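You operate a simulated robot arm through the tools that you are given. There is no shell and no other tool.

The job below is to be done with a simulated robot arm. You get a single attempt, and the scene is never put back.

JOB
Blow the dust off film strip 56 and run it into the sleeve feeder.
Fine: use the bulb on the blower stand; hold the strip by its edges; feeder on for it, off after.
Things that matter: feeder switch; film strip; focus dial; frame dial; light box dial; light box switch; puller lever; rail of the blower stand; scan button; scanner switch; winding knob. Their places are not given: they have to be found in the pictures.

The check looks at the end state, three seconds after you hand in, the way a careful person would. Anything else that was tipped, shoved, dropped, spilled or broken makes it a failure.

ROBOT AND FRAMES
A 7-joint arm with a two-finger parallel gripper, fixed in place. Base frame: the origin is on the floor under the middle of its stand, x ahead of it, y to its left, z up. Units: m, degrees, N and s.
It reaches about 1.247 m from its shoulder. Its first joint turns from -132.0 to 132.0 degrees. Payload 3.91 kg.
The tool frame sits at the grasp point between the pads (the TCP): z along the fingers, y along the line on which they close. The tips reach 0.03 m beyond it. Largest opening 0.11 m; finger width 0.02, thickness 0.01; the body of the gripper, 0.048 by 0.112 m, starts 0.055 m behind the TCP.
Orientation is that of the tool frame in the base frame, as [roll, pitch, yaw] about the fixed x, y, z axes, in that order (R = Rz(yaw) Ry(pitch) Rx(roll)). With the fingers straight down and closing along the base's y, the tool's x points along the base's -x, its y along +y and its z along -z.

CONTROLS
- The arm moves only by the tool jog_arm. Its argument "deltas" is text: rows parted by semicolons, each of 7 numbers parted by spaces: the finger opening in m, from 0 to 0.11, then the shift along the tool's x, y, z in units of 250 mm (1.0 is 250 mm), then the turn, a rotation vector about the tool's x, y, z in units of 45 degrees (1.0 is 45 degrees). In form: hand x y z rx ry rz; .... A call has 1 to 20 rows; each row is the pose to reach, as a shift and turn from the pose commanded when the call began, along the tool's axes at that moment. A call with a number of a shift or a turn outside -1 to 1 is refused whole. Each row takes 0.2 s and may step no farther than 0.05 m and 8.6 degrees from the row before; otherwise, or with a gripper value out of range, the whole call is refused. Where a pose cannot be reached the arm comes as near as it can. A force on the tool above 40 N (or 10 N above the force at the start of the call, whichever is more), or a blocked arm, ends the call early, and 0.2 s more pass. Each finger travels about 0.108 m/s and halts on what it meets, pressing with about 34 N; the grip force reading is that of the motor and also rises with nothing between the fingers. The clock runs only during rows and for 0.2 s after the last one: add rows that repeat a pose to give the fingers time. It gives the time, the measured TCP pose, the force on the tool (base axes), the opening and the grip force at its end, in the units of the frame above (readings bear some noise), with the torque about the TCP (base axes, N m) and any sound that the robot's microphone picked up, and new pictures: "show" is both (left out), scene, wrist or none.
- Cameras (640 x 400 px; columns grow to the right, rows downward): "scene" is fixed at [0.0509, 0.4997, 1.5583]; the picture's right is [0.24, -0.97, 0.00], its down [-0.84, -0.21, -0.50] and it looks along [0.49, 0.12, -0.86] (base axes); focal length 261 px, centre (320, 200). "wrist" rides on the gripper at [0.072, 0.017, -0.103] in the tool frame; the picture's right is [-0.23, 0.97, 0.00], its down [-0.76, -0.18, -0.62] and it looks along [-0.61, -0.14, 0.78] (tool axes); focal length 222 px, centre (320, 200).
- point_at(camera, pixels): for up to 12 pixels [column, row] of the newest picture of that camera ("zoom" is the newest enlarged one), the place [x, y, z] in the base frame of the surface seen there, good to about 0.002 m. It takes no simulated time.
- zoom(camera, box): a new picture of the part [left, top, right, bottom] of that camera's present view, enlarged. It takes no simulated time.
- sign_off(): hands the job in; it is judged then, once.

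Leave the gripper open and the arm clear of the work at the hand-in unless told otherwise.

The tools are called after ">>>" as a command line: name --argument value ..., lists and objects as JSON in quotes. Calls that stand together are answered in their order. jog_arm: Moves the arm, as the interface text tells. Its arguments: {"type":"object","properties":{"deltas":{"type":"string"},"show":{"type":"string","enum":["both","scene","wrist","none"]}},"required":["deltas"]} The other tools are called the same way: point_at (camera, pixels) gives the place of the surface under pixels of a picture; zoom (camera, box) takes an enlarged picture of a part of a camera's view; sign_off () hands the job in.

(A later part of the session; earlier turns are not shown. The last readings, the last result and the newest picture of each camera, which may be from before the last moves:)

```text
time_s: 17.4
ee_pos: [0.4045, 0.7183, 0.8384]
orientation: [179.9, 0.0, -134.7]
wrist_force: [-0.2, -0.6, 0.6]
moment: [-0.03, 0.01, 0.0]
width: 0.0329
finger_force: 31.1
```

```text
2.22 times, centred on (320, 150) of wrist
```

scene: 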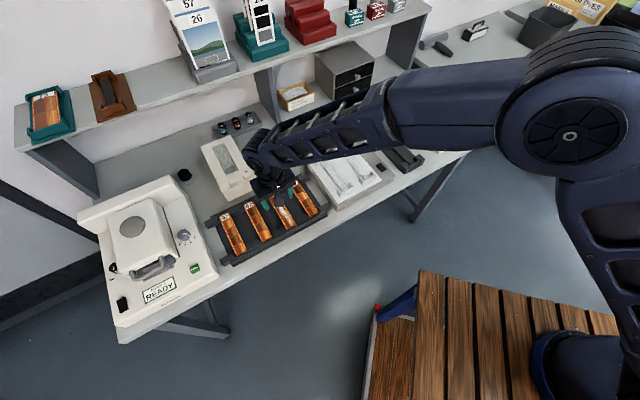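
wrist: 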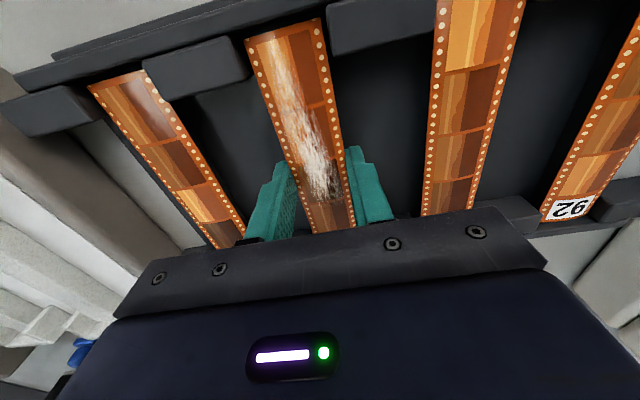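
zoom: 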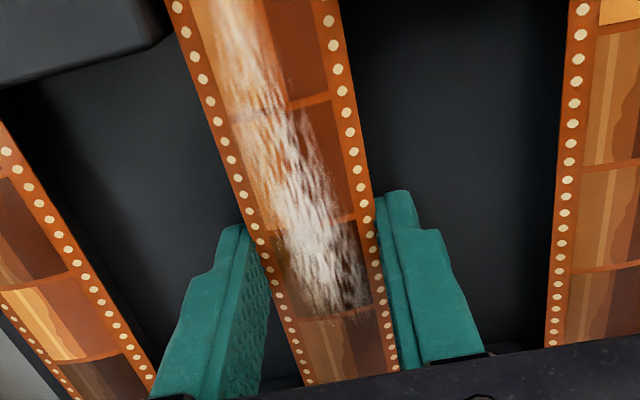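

The strip looks fine. Lifting straight up about 80 mm.

>>> jog_arm --deltas "0.0322 0 0 -0.04 0 0 0; 0.0322 0 0 -0.12 0 0 0; 0.0322 0 0 -0.22 0 0 0; 0.0322 0 0 -0.32 0 0 0; 0.0322 0 0 -0.4 0 0 0; 0.0322 0 0 -0.4 0 0 0" --show "both"

>>> zoom --camera "wrist" --box '[200, 0, 440, 240]'

```text
time_s: 18.8
ee_pos: [0.4037, 0.7182, 0.9378]
orientation: [-180.0, -0.1, -134.7]
wrist_force: [0.4, -0.3, -0.6]
moment: [-0.04, -0.01, -0.02]
width: 0.0329
finger_force: 30.8
```

scene: 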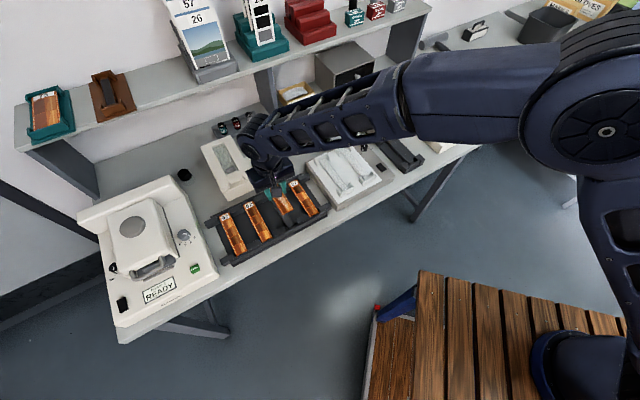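
wrist: 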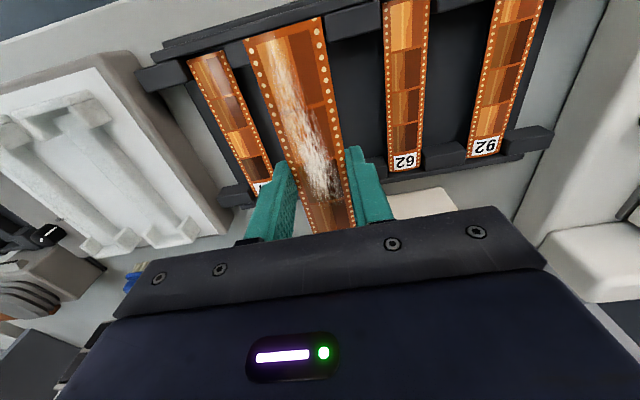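

```text
1.67 times, centred on (320, 120) of wrist
```

zoom: 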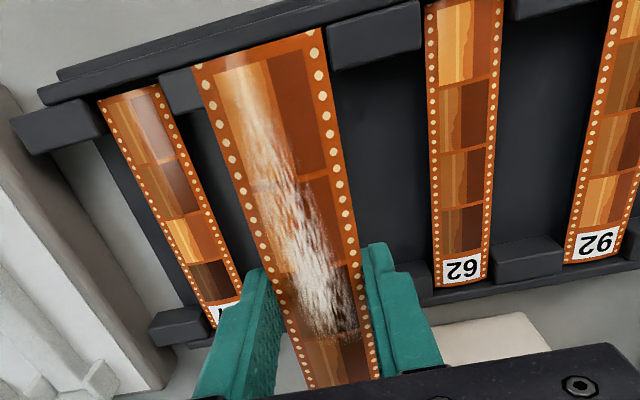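

The strip is held and came up level. I'll check the strip's pose in the hand.

>>> point_at --camera "wrist" --pixels '[[248, 44], [317, 23], [283, 34], [258, 80], [328, 70], [270, 120], [337, 115], [305, 120], [282, 160], [345, 155], [315, 165], [325, 210]]'

>>> jog_arm --deltas "0.0322 0 0 0 0 0 0" --show "none"

>>> jog_arm --deltas "0.0322 0 0 0 0 0 0" --show "none"

```text
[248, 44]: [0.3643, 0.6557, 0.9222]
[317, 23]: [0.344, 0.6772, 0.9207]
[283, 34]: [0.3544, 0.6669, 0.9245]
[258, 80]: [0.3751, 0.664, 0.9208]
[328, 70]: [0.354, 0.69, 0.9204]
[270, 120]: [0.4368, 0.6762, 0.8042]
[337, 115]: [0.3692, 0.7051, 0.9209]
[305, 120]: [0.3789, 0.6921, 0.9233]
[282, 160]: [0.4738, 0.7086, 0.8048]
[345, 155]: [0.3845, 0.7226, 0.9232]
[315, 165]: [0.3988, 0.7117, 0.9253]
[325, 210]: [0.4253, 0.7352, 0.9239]
```

```text
time_s: 19.2
ee_pos: [0.4038, 0.718, 0.9387]
orientation: [179.9, 0.0, -134.7]
wrist_force: [0.3, -0.6, -0.3]
moment: [-0.01, 0.02, -0.03]
width: 0.0331
finger_force: 30.4
```

```text
time_s: 19.6
ee_pos: [0.4048, 0.7181, 0.9389]
orientation: [-180.0, 0.0, -134.7]
wrist_force: [-0.4, 0.0, 0.4]
moment: [-0.01, -0.01, -0.02]
width: 0.0328
finger_force: 31.3
```

Strip is 17.5 mm below the TCP and centred in the hand. While the rail is clear in the scene view, I'll take more rail points there for better accuracy.

>>> zoom --camera "scene" --box '[360, 120, 430, 180]'

```text
6.67 times, centred on (395, 150) of scene
```

zoom: 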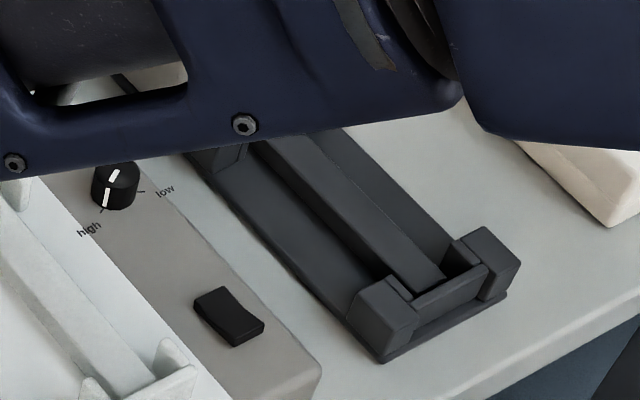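

The arm hides part of the rail. I'll carry the strip toward the rail, stopping 0.12 m short sideways, so I can see the rail beside the held strip.

>>> jog_arm --deltas "0.0322 0 -0.1 -0.04 0 0 0; 0.0322 0 -0.24 -0.08 0 0 0; 0.0322 0 -0.4 -0.08 0 0 0; 0.0322 0 -0.57 -0.08 0 0 0; 0.0322 0 -0.74 -0.08 0 0 0; 0.0322 0 -0.74 -0.08 0 0 0" --show "none"

>>> jog_arm --deltas "0.0322 0 -0.15 0 0 0 0; 0.0322 0 -0.32 0 0 0 0; 0.0322 0 -0.49 0 0 0 0; 0.0322 0 -0.64 0 0 0 0; 0.0322 0 -0.73 0 0 0 0; 0.0322 0 -0.73 0 0 0 0" --show "both"

```text
time_s: 21.0
ee_pos: [0.5397, 0.587, 0.9581]
orientation: [179.9, 0.1, -134.7]
wrist_force: [-0.6, 0.0, 0.2]
moment: [0.0, -0.01, 0.0]
width: 0.0328
finger_force: 31.2
```

```text
time_s: 22.4
ee_pos: [0.6674, 0.4601, 0.9592]
orientation: [-180.0, 0.0, -134.7]
wrist_force: [-0.5, -0.6, 0.0]
moment: [0.0, -0.03, 0.02]
width: 0.0328
finger_force: 31.1
```

scene: 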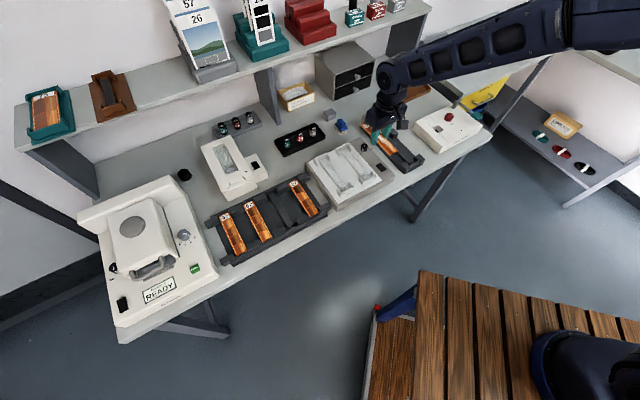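
wrist: 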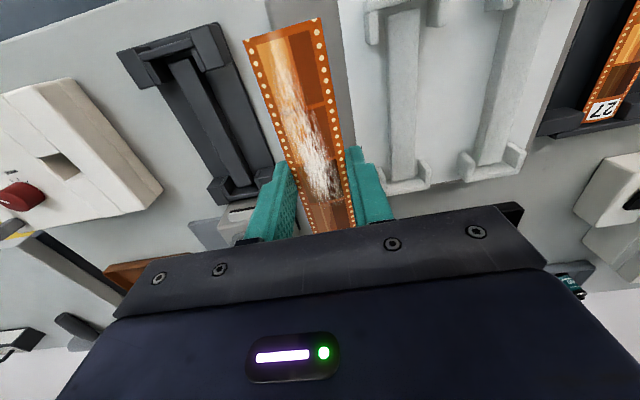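

The rail is visible at (120–275, 25–205). Zoom on it and take points along its bar and walls.

>>> zoom --camera "wrist" --box '[110, 15, 290, 215]'

>>> zoom --camera "wrist" --box '[110, 15, 240, 95]'

```text
2.00 times, centred on (200, 115) of wrist
```

zoom: 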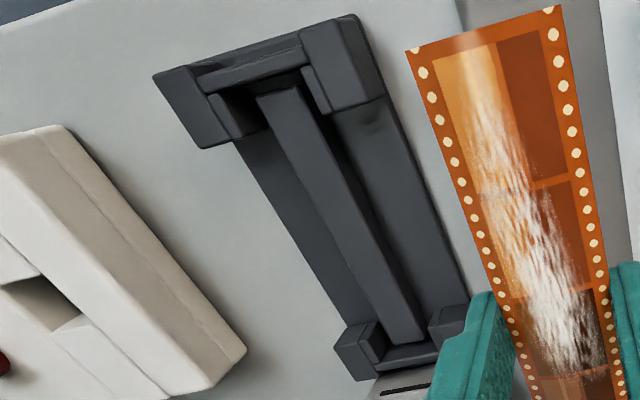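

```text
4.92 times, centred on (175, 55) of wrist
```

zoom: 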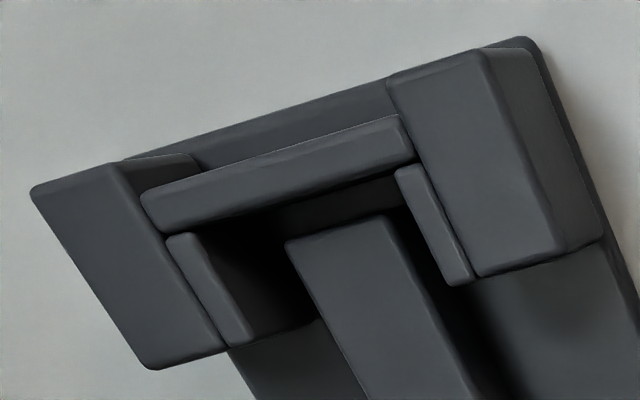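

>>> point_at --camera "zoom" --pixels '[[190, 250], [225, 325], [410, 180], [455, 265], [170, 200], [395, 135], [185, 222], [400, 155], [300, 248], [382, 225], [345, 370], [440, 345]]'

>>> point_at --camera "wrist" --pixels '[[176, 70], [194, 67], [190, 95], [206, 92], [205, 125], [222, 125], [221, 155], [237, 155], [235, 180], [250, 180], [228, 187], [245, 193]]'

```text
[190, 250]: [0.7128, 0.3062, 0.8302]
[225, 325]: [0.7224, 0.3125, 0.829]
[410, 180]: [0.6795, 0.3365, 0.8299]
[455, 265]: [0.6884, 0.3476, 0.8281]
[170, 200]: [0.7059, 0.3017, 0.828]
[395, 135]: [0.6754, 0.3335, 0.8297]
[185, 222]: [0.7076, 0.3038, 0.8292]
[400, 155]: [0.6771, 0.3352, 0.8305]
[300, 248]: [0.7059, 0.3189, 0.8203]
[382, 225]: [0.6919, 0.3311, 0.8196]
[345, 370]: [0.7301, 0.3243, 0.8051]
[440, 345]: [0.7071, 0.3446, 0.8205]
```

```text
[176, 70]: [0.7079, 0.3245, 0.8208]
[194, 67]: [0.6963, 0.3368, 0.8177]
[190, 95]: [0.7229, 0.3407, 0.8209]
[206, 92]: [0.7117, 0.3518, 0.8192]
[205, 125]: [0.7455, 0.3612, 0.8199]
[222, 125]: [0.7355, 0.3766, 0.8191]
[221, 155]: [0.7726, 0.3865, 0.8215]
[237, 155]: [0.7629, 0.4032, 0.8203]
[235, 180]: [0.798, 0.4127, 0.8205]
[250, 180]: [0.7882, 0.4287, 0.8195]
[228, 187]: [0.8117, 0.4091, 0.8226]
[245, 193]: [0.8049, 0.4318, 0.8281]
```

Fits give: rail axis ≈45.3°, centre ≈(0.749,0.375), inner length ≈156 mm, lateral slack ≈2 mm each side. Moving the strip over the rail at the same height.

>>> jog_arm --deltas "0.0322 0.004 -0.15 0 0 0 0; 0.0322 0.008 -0.32 0 0 0 0; 0.0322 0.012 -0.472 0 0 0 0; 0.0322 0.012 -0.472 0 0 0 0" --show "none"

>>> jog_arm --deltas "0.0322 0 0 0 0 0 0" --show "none"

>>> jog_arm --deltas "0.0322 0 0 0 0 0 0" --show "none"

>>> jog_arm --deltas "0.0322 0 0 0 0 0 0" --show "both"

```text
time_s: 23.4
ee_pos: [0.7503, 0.3758, 0.9569]
orientation: [180.0, 0.0, -134.7]
wrist_force: [-0.7, 1.2, -0.3]
moment: [0.0, 0.05, 0.01]
width: 0.0328
finger_force: 31.0
```

```text
time_s: 23.8
ee_pos: [0.7503, 0.3772, 0.957]
orientation: [-179.9, 0.1, -134.7]
wrist_force: [-0.5, 0.3, -0.3]
moment: [-0.01, -0.01, 0.01]
width: 0.0329
finger_force: 31.7
```

```text
time_s: 24.2
ee_pos: [0.7496, 0.3772, 0.9576]
orientation: [179.8, 0.0, -134.7]
wrist_force: [0.4, -0.2, 0.2]
moment: [-0.03, 0.0, 0.01]
width: 0.0331
finger_force: 30.3
```

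```text
time_s: 24.6
ee_pos: [0.7499, 0.3749, 0.958]
orientation: [180.0, 0.0, -134.8]
wrist_force: [-0.2, -0.4, 1.0]
moment: [0.02, 0.02, 0.01]
width: 0.033
finger_force: 31.1
```

scene: 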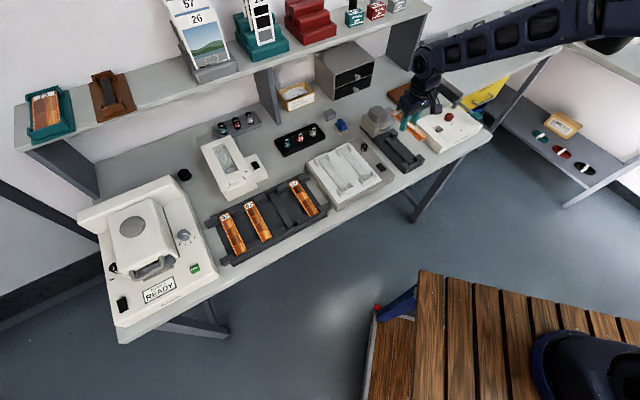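
wrist: 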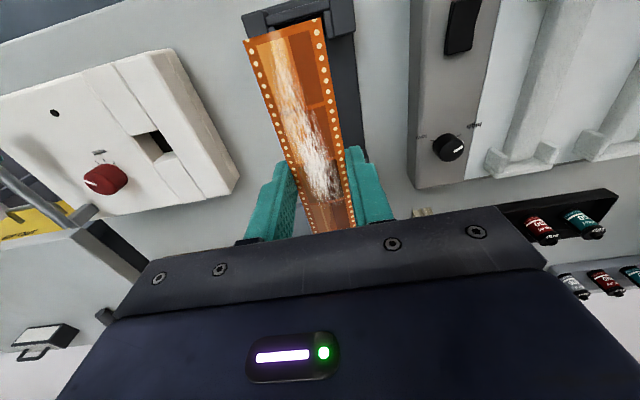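

Averaged (0.7500,0.3763,0.957). Correct by ~1.5 mm and lower to TCP z≈0.872, strip then about 25 mm above the brackets.

>>> jog_arm --deltas "0.0322 0.006 -0.001 0.12 0 0 0; 0.0322 0.006 -0.001 0.24 0 0 0; 0.0322 0.006 -0.001 0.34 0 0 0; 0.0322 0.006 -0.001 0.34 0 0 0" --show "none"

>>> jog_arm --deltas "0.0322 0 0 0 0 0 0" --show "none"

>>> jog_arm --deltas "0.0322 0 0 0 0 0 0" --show "none"

>>> jog_arm --deltas "0.0322 0 0 0 0 0 0" --show "both"

>>> zoom --camera "wrist" --box '[210, 0, 390, 110]'

>>> zoom --camera "scene" --box '[350, 80, 450, 180]'

```text
time_s: 25.6
ee_pos: [0.7483, 0.3736, 0.8725]
orientation: [-180.0, 0.0, -134.7]
wrist_force: [1.1, -0.4, -0.9]
moment: [0.02, -0.03, 0.0]
width: 0.0333
finger_force: 30.9
```

```text
time_s: 26.0
ee_pos: [0.7478, 0.3731, 0.8737]
orientation: [179.9, 0.1, -134.7]
wrist_force: [-0.1, 0.5, -0.5]
moment: [0.01, 0.02, 0.0]
width: 0.0331
finger_force: 31.1
```

```text
time_s: 26.4
ee_pos: [0.7479, 0.374, 0.8733]
orientation: [180.0, -0.1, -134.7]
wrist_force: [-0.1, -0.2, 0.0]
moment: [0.0, 0.02, 0.01]
width: 0.0328
finger_force: 31.0
```

```text
time_s: 26.8
ee_pos: [0.7467, 0.3732, 0.8736]
orientation: [-180.0, 0.0, -134.7]
wrist_force: [1.0, 0.4, -0.6]
moment: [0.01, 0.0, 0.0]
width: 0.0331
finger_force: 31.0
```

scene: 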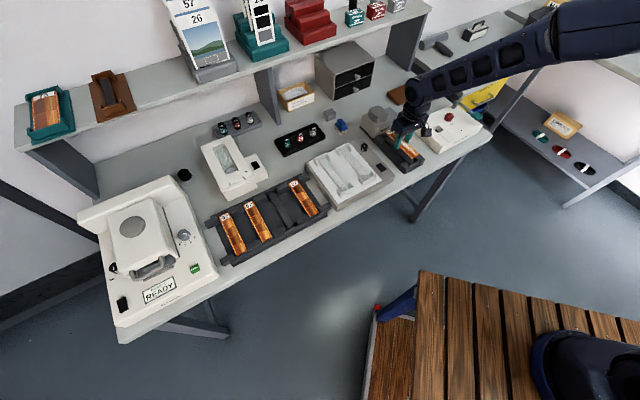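
wrist: 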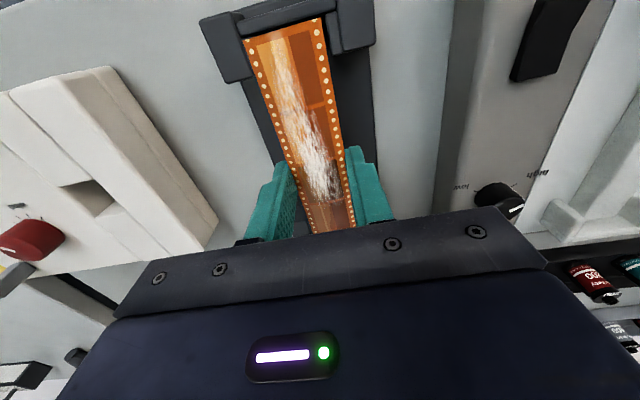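

```text
3.56 times, centred on (300, 55) of wrist
```

zoom: 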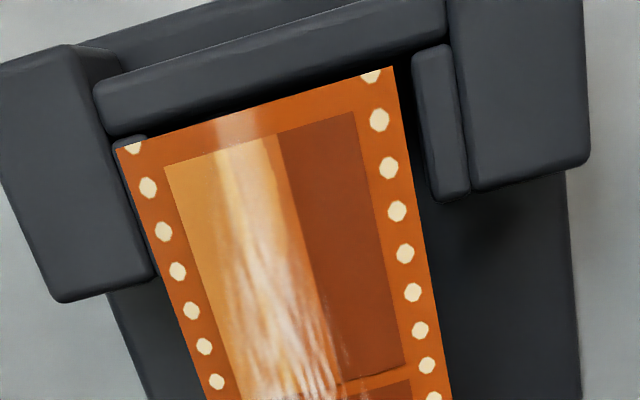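

```text
4.00 times, centred on (400, 130) of scene
```

zoom: 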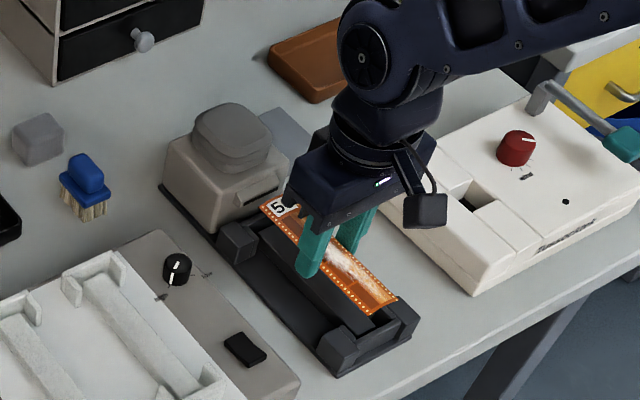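

Visual check: gaps to the front wall (~2.6 mm) and the right guide look balanced. Shift 1 mm inward and lower gently onto the rail (TCP z≈0.839).

>>> jog_arm --deltas "0.0322 -0.004 0 0.04 0 0 0; 0.0322 -0.004 0 0.08 0 0 0; 0.0322 -0.004 0 0.11 0 0 0; 0.0322 -0.004 0 0.13 0 0 0; 0.0322 -0.004 0 0.136 0 0 0; 0.0322 -0.004 0 0.136 0 0 0" --show "both"

>>> zoom --camera "wrist" --box '[210, 0, 390, 110]'

>>> zoom --camera "scene" --box '[360, 100, 440, 180]'

```text
time_s: 28.2
ee_pos: [0.749, 0.3728, 0.8391]
orientation: [180.0, 0.0, -134.7]
wrist_force: [0.0, -0.4, -0.3]
moment: [0.02, -0.01, -0.01]
width: 0.0329
finger_force: 31.6
```

scene: 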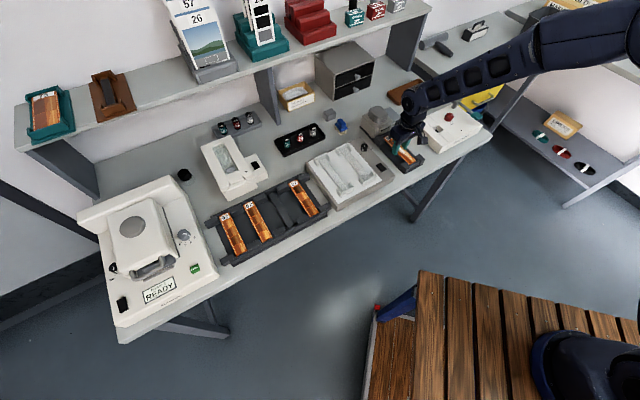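
wrist: 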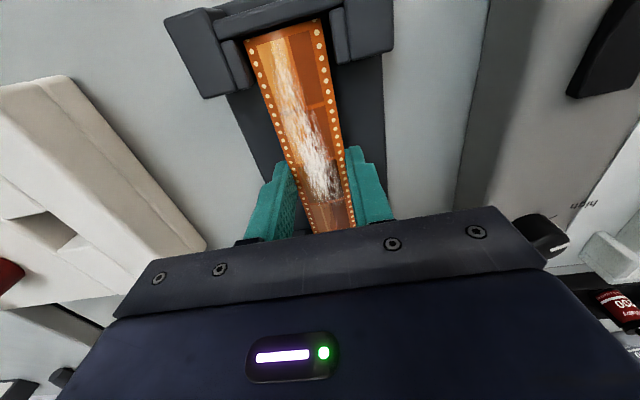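

```text
3.56 times, centred on (300, 55) of wrist
```

zoom: 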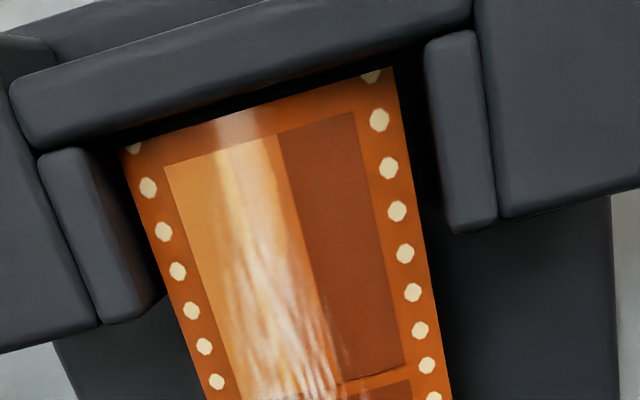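

```text
5.00 times, centred on (400, 140) of scene
```

zoom: 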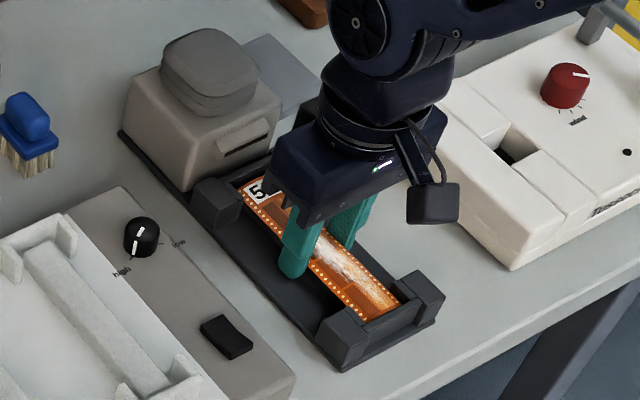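

The strip sits well between the guides and 3 mm from the wall. Releasing gently.

>>> jog_arm --deltas "0.034 0 0 0 0 0 0; 0.036 0 0 0 0 0 0; 0.04 0 0 0 0 0 0; 0.05 0 0 0 0 0 0; 0.06 0 0 0 0 0 0; 0.06 0 0 0 0 0 0" --show "wrist"

>>> zoom --camera "wrist" --box '[200, 0, 420, 240]'

```text
time_s: 29.6
ee_pos: [0.7482, 0.372, 0.8393]
orientation: [-180.0, -0.1, -134.7]
wrist_force: [-0.5, -0.5, 0.5]
moment: [0.04, 0.01, 0.01]
width: 0.0602
finger_force: 0.1
```

wrist: 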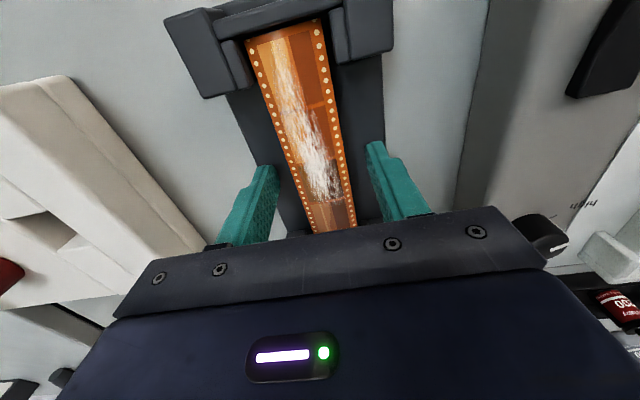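

```text
1.67 times, centred on (310, 120) of wrist
```

zoom: 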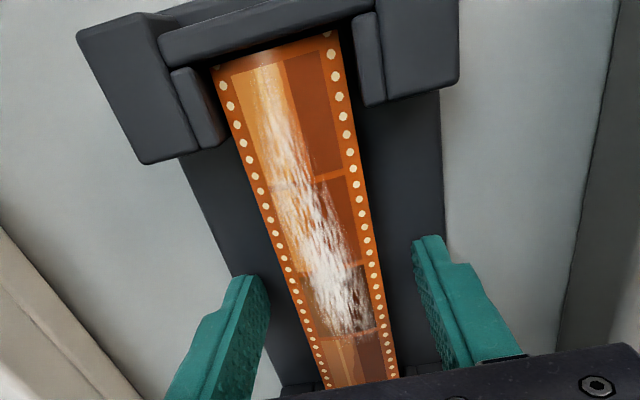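

Strip rests on the rail. Lifting straight up ~0.14 m, then looking at the bulb.

>>> jog_arm --deltas "0.06 0 0 -0.08 0 0 0; 0.06 0 0 -0.24 0 0 0; 0.06 0 0 -0.42 0 0 0; 0.06 0 0 -0.6 0 0 0; 0.06 0 0 -0.6 0 0 0" --show "both"

>>> zoom --camera "scene" --box '[350, 90, 440, 180]'

>>> zoom --camera "wrist" --box '[210, 0, 430, 240]'

```text
time_s: 30.8
ee_pos: [0.7463, 0.3725, 0.9913]
orientation: [179.9, -0.1, -134.7]
wrist_force: [0.4, 0.3, 0.3]
moment: [-0.01, -0.02, -0.03]
width: 0.0601
finger_force: 0.1
```

scene: 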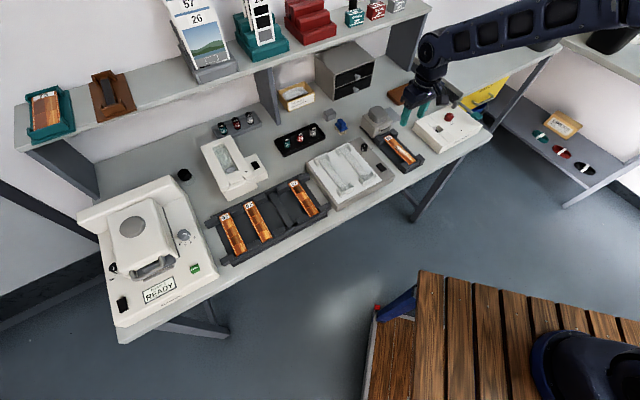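
wrist: 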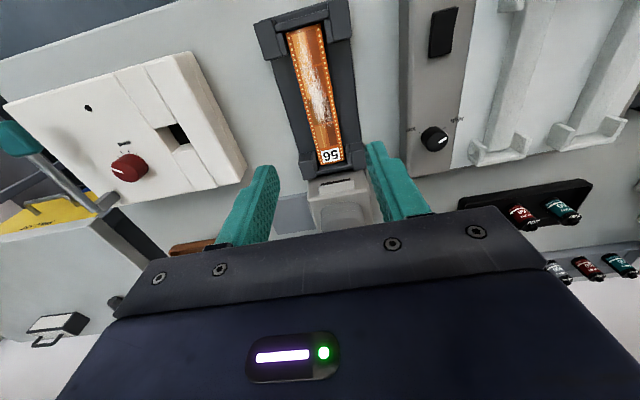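

```text
4.44 times, centred on (395, 135) of scene
```

zoom: 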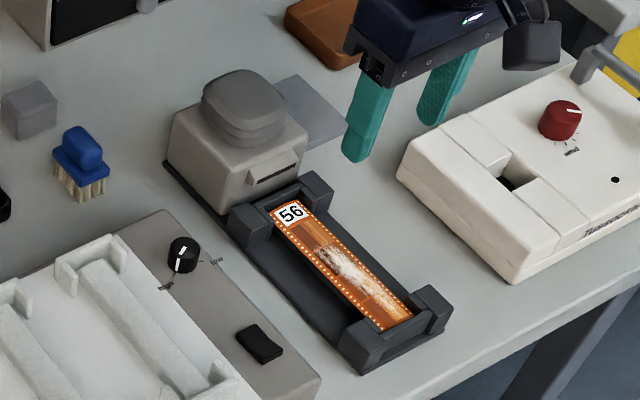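

```text
1.67 times, centred on (320, 120) of wrist
```

zoom: 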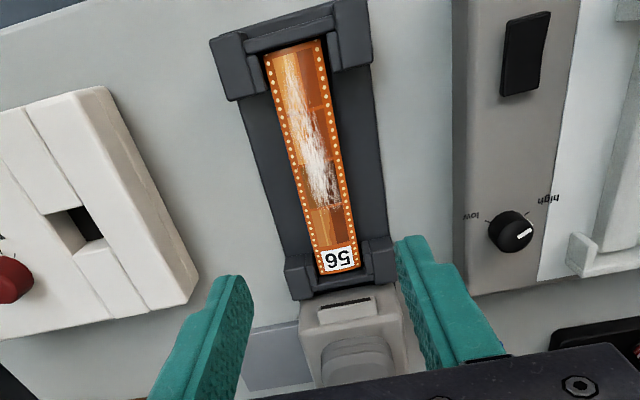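

The strip lies nicely in the rail. Now measure the bulb's top in the scene view.

>>> point_at --camera "scene" --pixels '[[377, 110], [372, 109], [383, 112], [378, 107], [376, 114], [368, 113], [385, 117], [374, 121], [392, 122], [368, 125], [383, 108], [371, 112]]'

```text
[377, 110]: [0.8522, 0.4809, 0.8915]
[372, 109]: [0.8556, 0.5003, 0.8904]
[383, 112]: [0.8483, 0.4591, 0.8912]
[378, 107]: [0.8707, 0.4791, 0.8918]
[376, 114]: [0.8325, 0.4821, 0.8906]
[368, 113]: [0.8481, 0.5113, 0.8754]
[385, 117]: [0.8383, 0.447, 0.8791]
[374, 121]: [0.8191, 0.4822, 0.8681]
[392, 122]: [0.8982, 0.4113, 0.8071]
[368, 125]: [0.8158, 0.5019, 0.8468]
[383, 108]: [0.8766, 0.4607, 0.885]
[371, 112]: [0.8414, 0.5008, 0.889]
```

Bulb top centre ≈(0.853,0.480,0.891). I'll close the fingers and move over it at the current height (tips at ~0.96), checking the cabinet's place first for clearance.

>>> point_at --camera "scene" --pixels '[[320, 85], [335, 95], [372, 75], [330, 60], [330, 115], [341, 126], [410, 90]]'

>>> jog_arm --deltas "0.04 -0.12 0 0 0 0 0; 0.02 -0.28 0 0 0 0 0; 0 -0.44 0 0 0 0 0; 0 -0.56 0 0 0 0 0; 0 -0.603 0 0 0 0 0; 0 -0.603 0 0 0 0 0" --show "both"

```text
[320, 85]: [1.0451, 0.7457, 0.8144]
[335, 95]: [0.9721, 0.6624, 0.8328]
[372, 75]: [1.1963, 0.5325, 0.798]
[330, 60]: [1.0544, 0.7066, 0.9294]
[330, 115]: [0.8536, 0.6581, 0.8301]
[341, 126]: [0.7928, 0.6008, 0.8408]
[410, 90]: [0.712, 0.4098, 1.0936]
```

```text
time_s: 32.2
ee_pos: [0.8539, 0.4817, 0.9873]
orientation: [180.0, 0.0, -134.7]
wrist_force: [0.7, -0.3, -0.3]
moment: [0.02, -0.03, 0.0]
width: 0.0001
finger_force: 34.3
```

scene: 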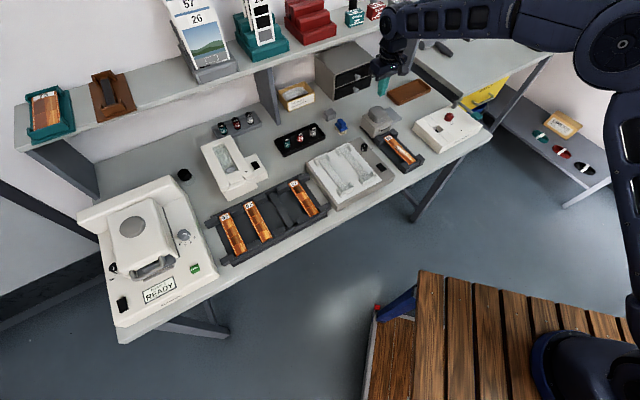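
wrist: 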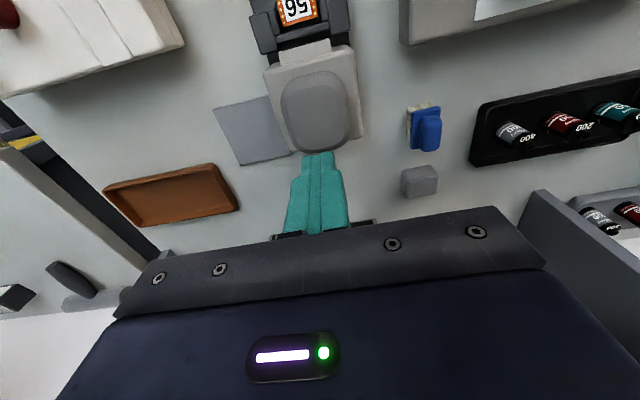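

The bulb is in plain view at (315,112). Measuring its top more exactly from here.

>>> point_at --camera "wrist" --pixels '[[315, 110], [287, 112], [344, 108], [312, 82], [317, 142], [295, 90], [335, 88], [300, 138], [340, 130]]'

>>> zoom --camera "wrist" --box '[240, 0, 400, 180]'

```text
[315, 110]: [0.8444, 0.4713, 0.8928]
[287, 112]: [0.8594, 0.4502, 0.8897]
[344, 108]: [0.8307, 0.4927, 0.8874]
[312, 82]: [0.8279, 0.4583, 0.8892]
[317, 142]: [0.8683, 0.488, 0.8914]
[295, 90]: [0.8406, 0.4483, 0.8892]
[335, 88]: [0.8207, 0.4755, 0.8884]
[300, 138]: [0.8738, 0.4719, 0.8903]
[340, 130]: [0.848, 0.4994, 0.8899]
```

```text
2.22 times, centred on (320, 90) of wrist
```

zoom: 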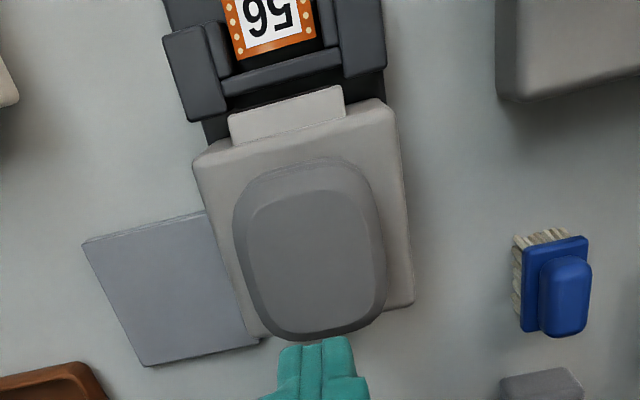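

Bulb top centre ≈(0.846,0.473,0.892). Shift 12 mm back and lower until the tips are ~4 mm above it.

>>> jog_arm --deltas "0 0.048 0 0.1 0 0 0; 0 0.048 0 0.18 0 0 0; 0 0.048 0 0.24 0 0 0; 0 0.048 0 0.24 0 0 0" --show "none"

>>> jog_arm --deltas "0 0 0 0 0 0 0" --show "both"

>>> zoom --camera "wrist" --box '[220, 0, 420, 240]'

>>> zoom --camera "scene" --box '[340, 60, 430, 180]'

```text
time_s: 33.2
ee_pos: [0.847, 0.4716, 0.9301]
orientation: [180.0, 0.0, -134.7]
wrist_force: [0.4, 0.2, 0.6]
moment: [-0.01, -0.01, 0.01]
width: 0.0
finger_force: 34.6
```

```text
time_s: 33.6
ee_pos: [0.8468, 0.4723, 0.9303]
orientation: [-180.0, 0.0, -134.7]
wrist_force: [0.3, 0.2, 0.4]
moment: [0.02, -0.01, -0.03]
width: 0.0
finger_force: 33.7
```

scene: 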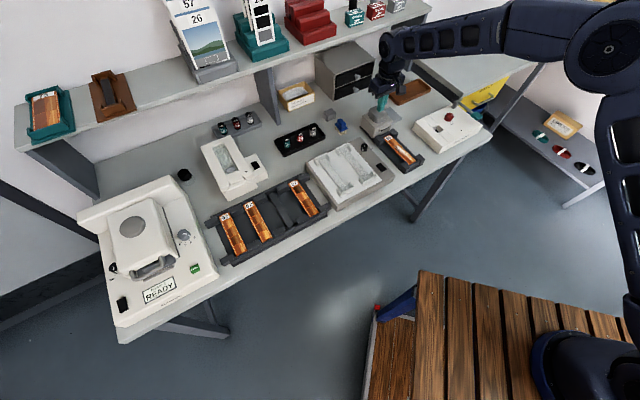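
wrist: 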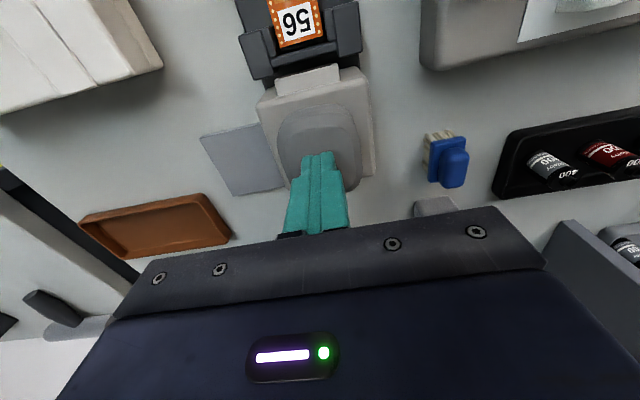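

```text
1.67 times, centred on (320, 120) of wrist
```

zoom: 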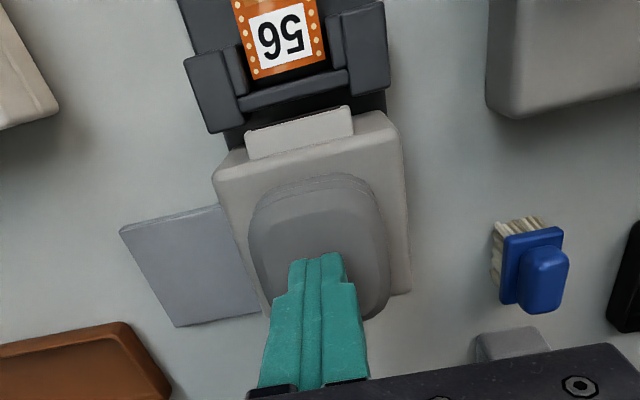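

```text
3.33 times, centred on (385, 120) of scene
```

zoom: 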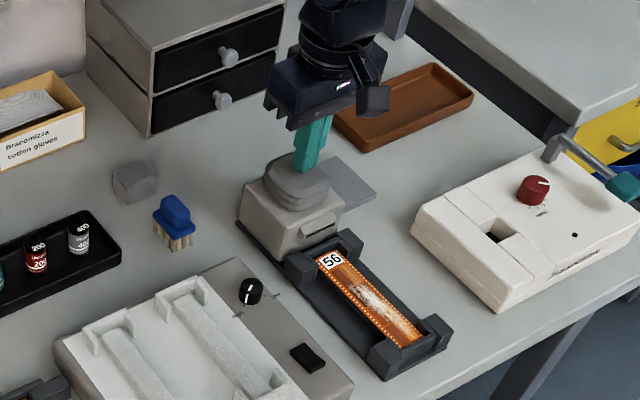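

Tips ~8 mm above the bulb's centre. I press down slowly to about 4 mm of depression and read the force.

>>> jog_arm --deltas "0 0 0 0.016 0 0 0; 0 0 0 0.03 0 0 0; 0 0 0 0.04 0 0 0; 0 0 0 0.048 0 0 0" --show "none"

```text
time_s: 34.6
ee_pos: [0.8456, 0.4716, 0.9175]
orientation: [180.0, 0.0, -134.7]
wrist_force: [-1.3, -1.7, 2.3]
moment: [-0.03, 0.04, -0.03]
width: 0.0
finger_force: 34.1
```

Contact with only ~2 N — a soft bulb. Press deeper.

>>> jog_arm --deltas "0 0 0 0.012 0 0 0; 0 0 0 0.024 0 0 0; 0 0 0 0.036 0 0 0" --show "scene"

>>> zoom --camera "scene" --box '[340, 60, 430, 180]'

```text
time_s: 35.4
ee_pos: [0.8462, 0.4726, 0.9084]
orientation: [180.0, 0.1, -134.6]
wrist_force: [5.7, 0.0, 6.7]
moment: [0.01, -0.2, 0.03]
width: 0.0001
finger_force: 34.4
```

scene: 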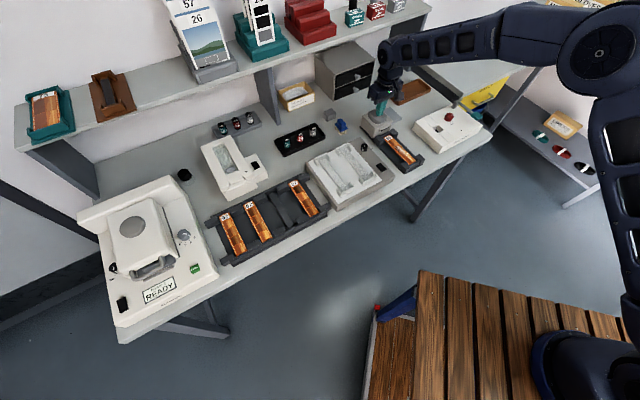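

```text
3.33 times, centred on (385, 120) of scene
```

zoom: 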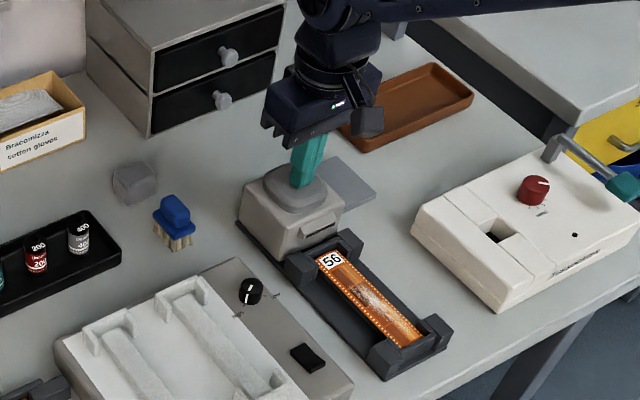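

The bulb squashes and the dust on the strip already looks thinner. I'll release and pump a few more times.

>>> jog_arm --deltas "0 0 0 -0.01 0 0 0; 0 0 0 -0.05 0 0 0; 0 0 0 -0.05 0 0 0; 0 0 0 0 0 0 0; 0 0 0 0.038 0 0 0; 0 0 0 0.038 0 0 0; 0 0 0 -0.01 0 0 0; 0 0 0 -0.05 0 0 0; 0 0 0 -0.05 0 0 0" --show "scene"

>>> zoom --camera "scene" --box '[370, 110, 430, 180]'

```text
time_s: 36.6
ee_pos: [0.847, 0.4737, 0.9076]
orientation: [-179.9, 0.6, -134.6]
wrist_force: [-5.7, -4.4, 24.7]
moment: [-0.22, 0.26, 0.01]
width: 0.0001
finger_force: 34.0
stopped in row 6: the force on the tool passed its limit at 46 N (the readings are from after the stop); the commanded pose is now the measured one
```

scene: 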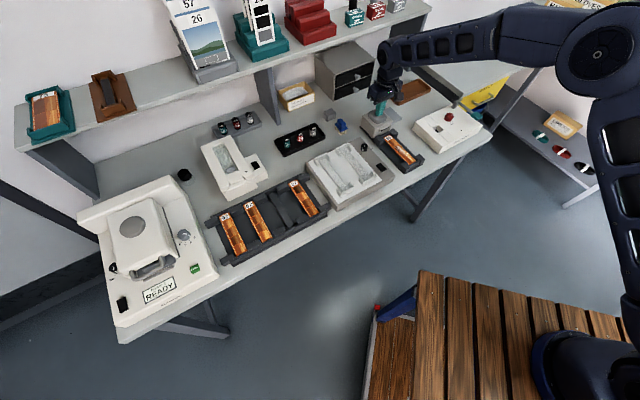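

```text
5.71 times, centred on (400, 145) of scene
```

zoom: 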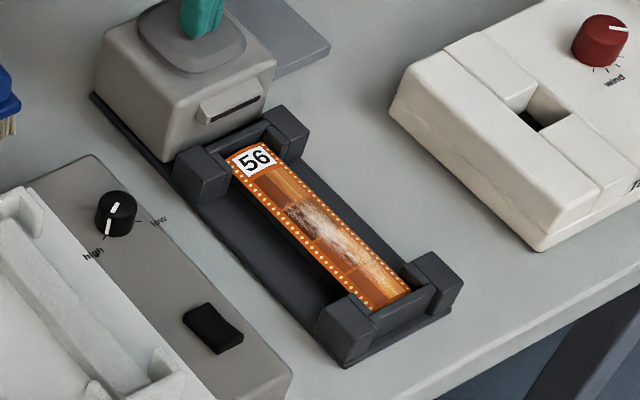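

The bulb's bottom is at about TCP z 0.908 (force limit reached). I'll lift off, and then pump again more gently with a slightly shallower stroke.

>>> jog_arm --deltas "0 0 0 -0.02 0 0 0; 0 0 0 -0.06 0 0 0; 0 0 0 -0.1 0 0 0; 0 0 0 -0.1 0 0 0" --show "both"

>>> zoom --camera "scene" --box '[360, 100, 430, 180]'

>>> zoom --camera "wrist" --box '[220, 0, 420, 240]'

```text
time_s: 37.6
ee_pos: [0.8467, 0.4742, 0.9298]
orientation: [180.0, 0.2, -134.6]
wrist_force: [1.0, 0.1, 0.4]
moment: [0.0, -0.01, 0.01]
width: 0.0
finger_force: 34.2
```

scene: 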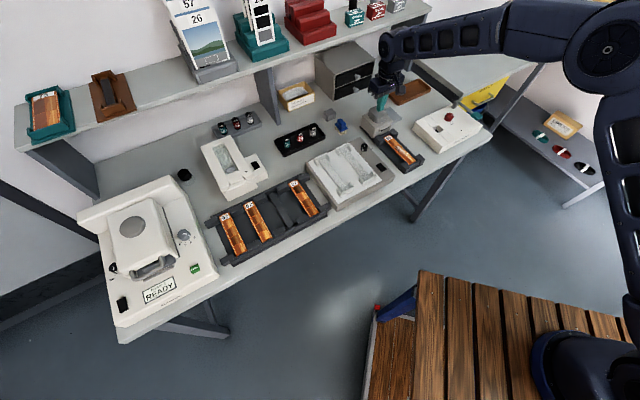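
wrist: 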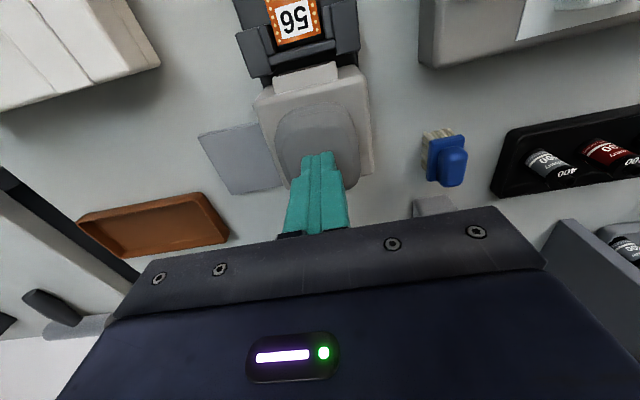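

```text
5.00 times, centred on (395, 140) of scene
```

zoom: 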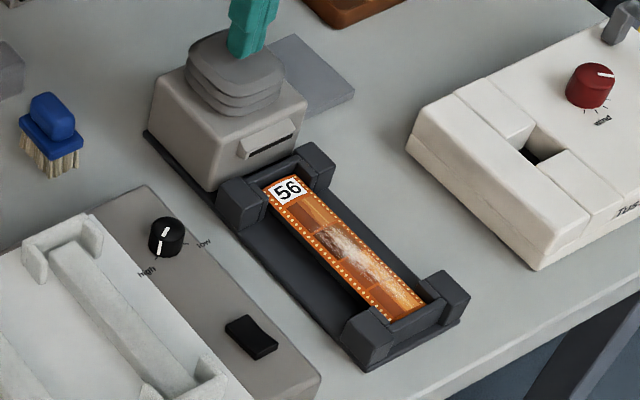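

```text
1.67 times, centred on (320, 120) of wrist
```

zoom: 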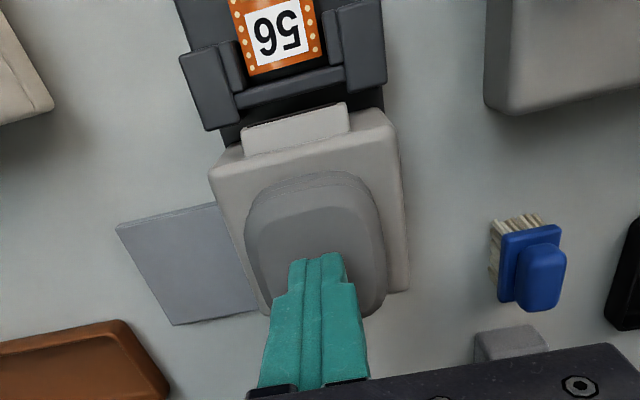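

Stand and strip haven't moved. Now three gentle strokes with bottom at TCP z≈0.910.

>>> jog_arm --deltas "0 0 0 0.04 0 0 0; 0 0 0 0.078 0 0 0; 0 0 0 0.078 0 0 0; 0 0 0 0.04 0 0 0; 0 0 0 0 0 0 0; 0 0 0 0 0 0 0; 0 0 0 0.04 0 0 0; 0 0 0 0.078 0 0 0; 0 0 0 0.078 0 0 0; 0 0 0 0.04 0 0 0; 0 0 0 0 0 0 0; 0 0 0 0 0 0 0; 0 0 0 0.04 0 0 0; 0 0 0 0.078 0 0 0; 0 0 0 0.078 0 0 0; 0 0 0 0.04 0 0 0; 0 0 0 0 0 0 0; 0 0 0 0 0 0 0" --show "scene"

>>> zoom --camera "scene" --box '[370, 110, 430, 180]'

```text
time_s: 41.4
ee_pos: [0.847, 0.4734, 0.9302]
orientation: [180.0, 0.3, -134.6]
wrist_force: [-0.5, 0.8, 0.2]
moment: [-0.01, 0.02, -0.01]
width: 0.0
finger_force: 33.8
```

scene: 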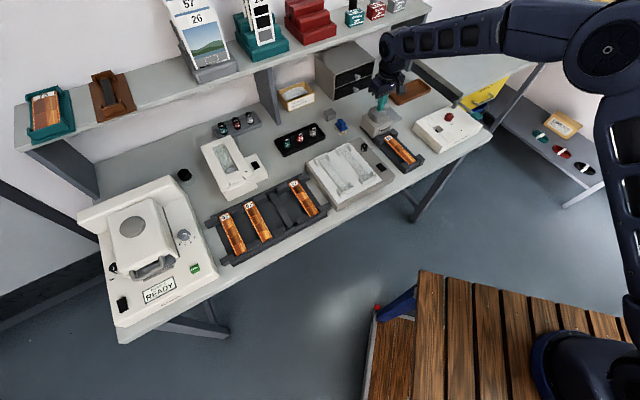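

```text
5.71 times, centred on (400, 145) of scene
```

zoom: 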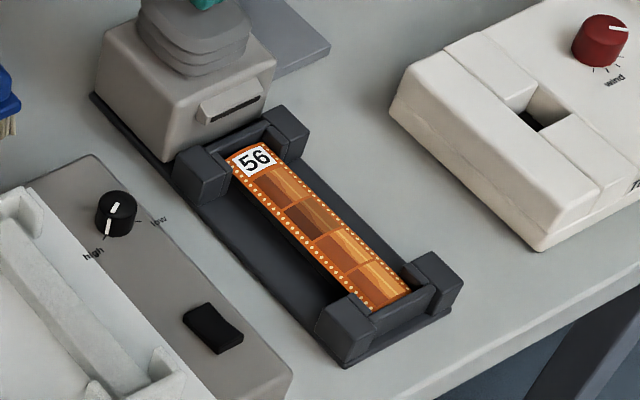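

The dust is completely gone. Next: the feeder switch. I raise the arm and move across toward the feeder.

>>> jog_arm --deltas "0 0 0 -0.14 0 0 0; 0 0 0.05 -0.28 0 0 0; 0 0 0.2 -0.28 0 0 0; 0 0 0.38 -0.28 0 0 0; 0 0 0.57 -0.28 0 0 0; 0 0 0.76 -0.28 0 0 0; 0 0 0.95 -0.28 0 0 0; 0 0 0.95 -0.28 0 0 0" --show "none"

>>> jog_arm --deltas "0 -0.01 0.19 0 0 0 0; 0 -0.03 0.38 0 0 0 0; 0 -0.05 0.57 0 0 0 0; 0 -0.07 0.76 0 0 0 0; 0 -0.09 0.94 0 0 0 0; 0 -0.09 0.94 0 0 0 0" --show "both"

>>> zoom --camera "wrist" --box '[220, 20, 460, 200]'

```text
time_s: 43.2
ee_pos: [0.6754, 0.6378, 0.996]
orientation: [-180.0, 0.3, -134.6]
wrist_force: [0.2, 0.4, -0.6]
moment: [-0.02, 0.04, 0.01]
width: 0.0002
finger_force: 34.2
```

```text
time_s: 44.6
ee_pos: [0.5299, 0.8191, 0.9988]
orientation: [179.9, 0.3, -134.6]
wrist_force: [0.6, 0.0, 0.3]
moment: [0.03, 0.01, 0.02]
width: 0.0
finger_force: 34.0
```

scene: 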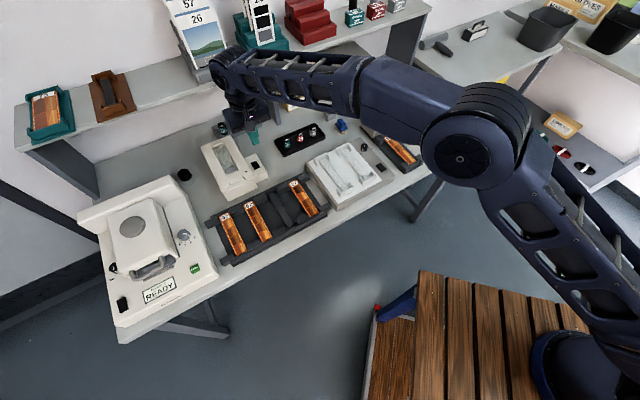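
wrist: 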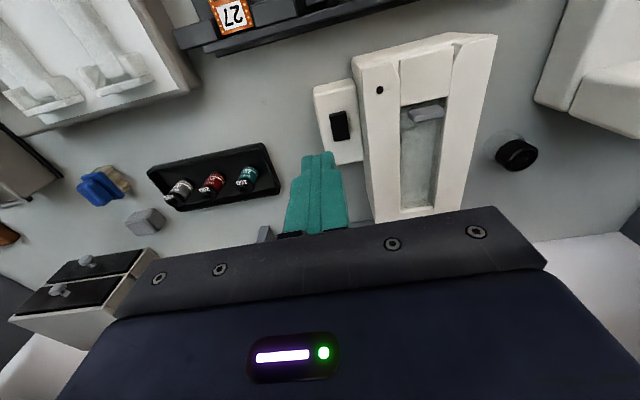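

```text
2.22 times, centred on (340, 110) of wrist
```

zoom: 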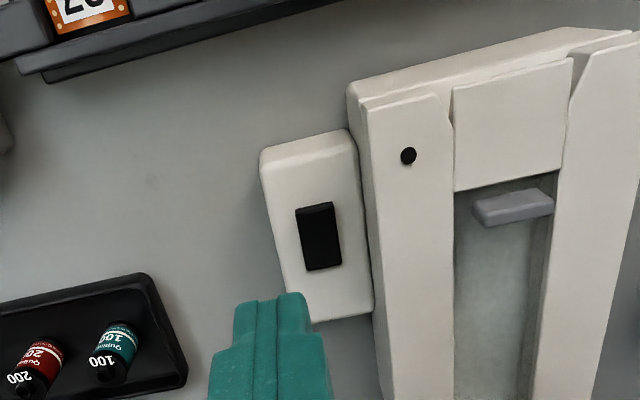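

Good view of the feeder's rocker at wrist (339,125). Zoom in and measure its heights to see which end is up.

>>> zoom --camera "wrist" --box '[310, 75, 375, 170]'

>>> point_at --camera "wrist" --pixels '[[334, 113], [341, 112], [336, 118], [338, 125], [340, 131], [338, 138], [345, 137], [335, 121], [341, 134], [339, 115], [350, 125], [328, 130]]'

>>> zoom --camera "scene" --box '[235, 145, 275, 185]'

```text
4.21 times, centred on (342, 122) of wrist
```

zoom: 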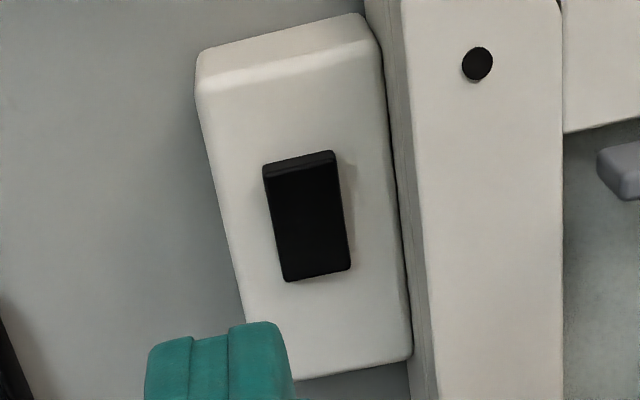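

```text
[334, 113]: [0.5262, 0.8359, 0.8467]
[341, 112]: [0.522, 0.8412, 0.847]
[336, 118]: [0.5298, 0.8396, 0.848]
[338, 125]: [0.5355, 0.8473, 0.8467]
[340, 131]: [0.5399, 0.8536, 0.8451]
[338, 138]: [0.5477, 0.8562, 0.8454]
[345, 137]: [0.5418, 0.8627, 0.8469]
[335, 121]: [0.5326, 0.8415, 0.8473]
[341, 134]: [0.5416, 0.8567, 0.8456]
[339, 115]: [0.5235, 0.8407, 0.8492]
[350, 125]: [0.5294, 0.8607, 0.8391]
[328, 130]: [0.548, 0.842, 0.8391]
```

```text
10.00 times, centred on (255, 165) of scene
```

zoom: 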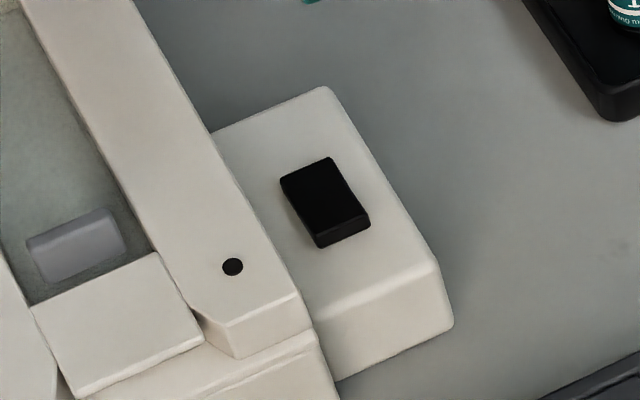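

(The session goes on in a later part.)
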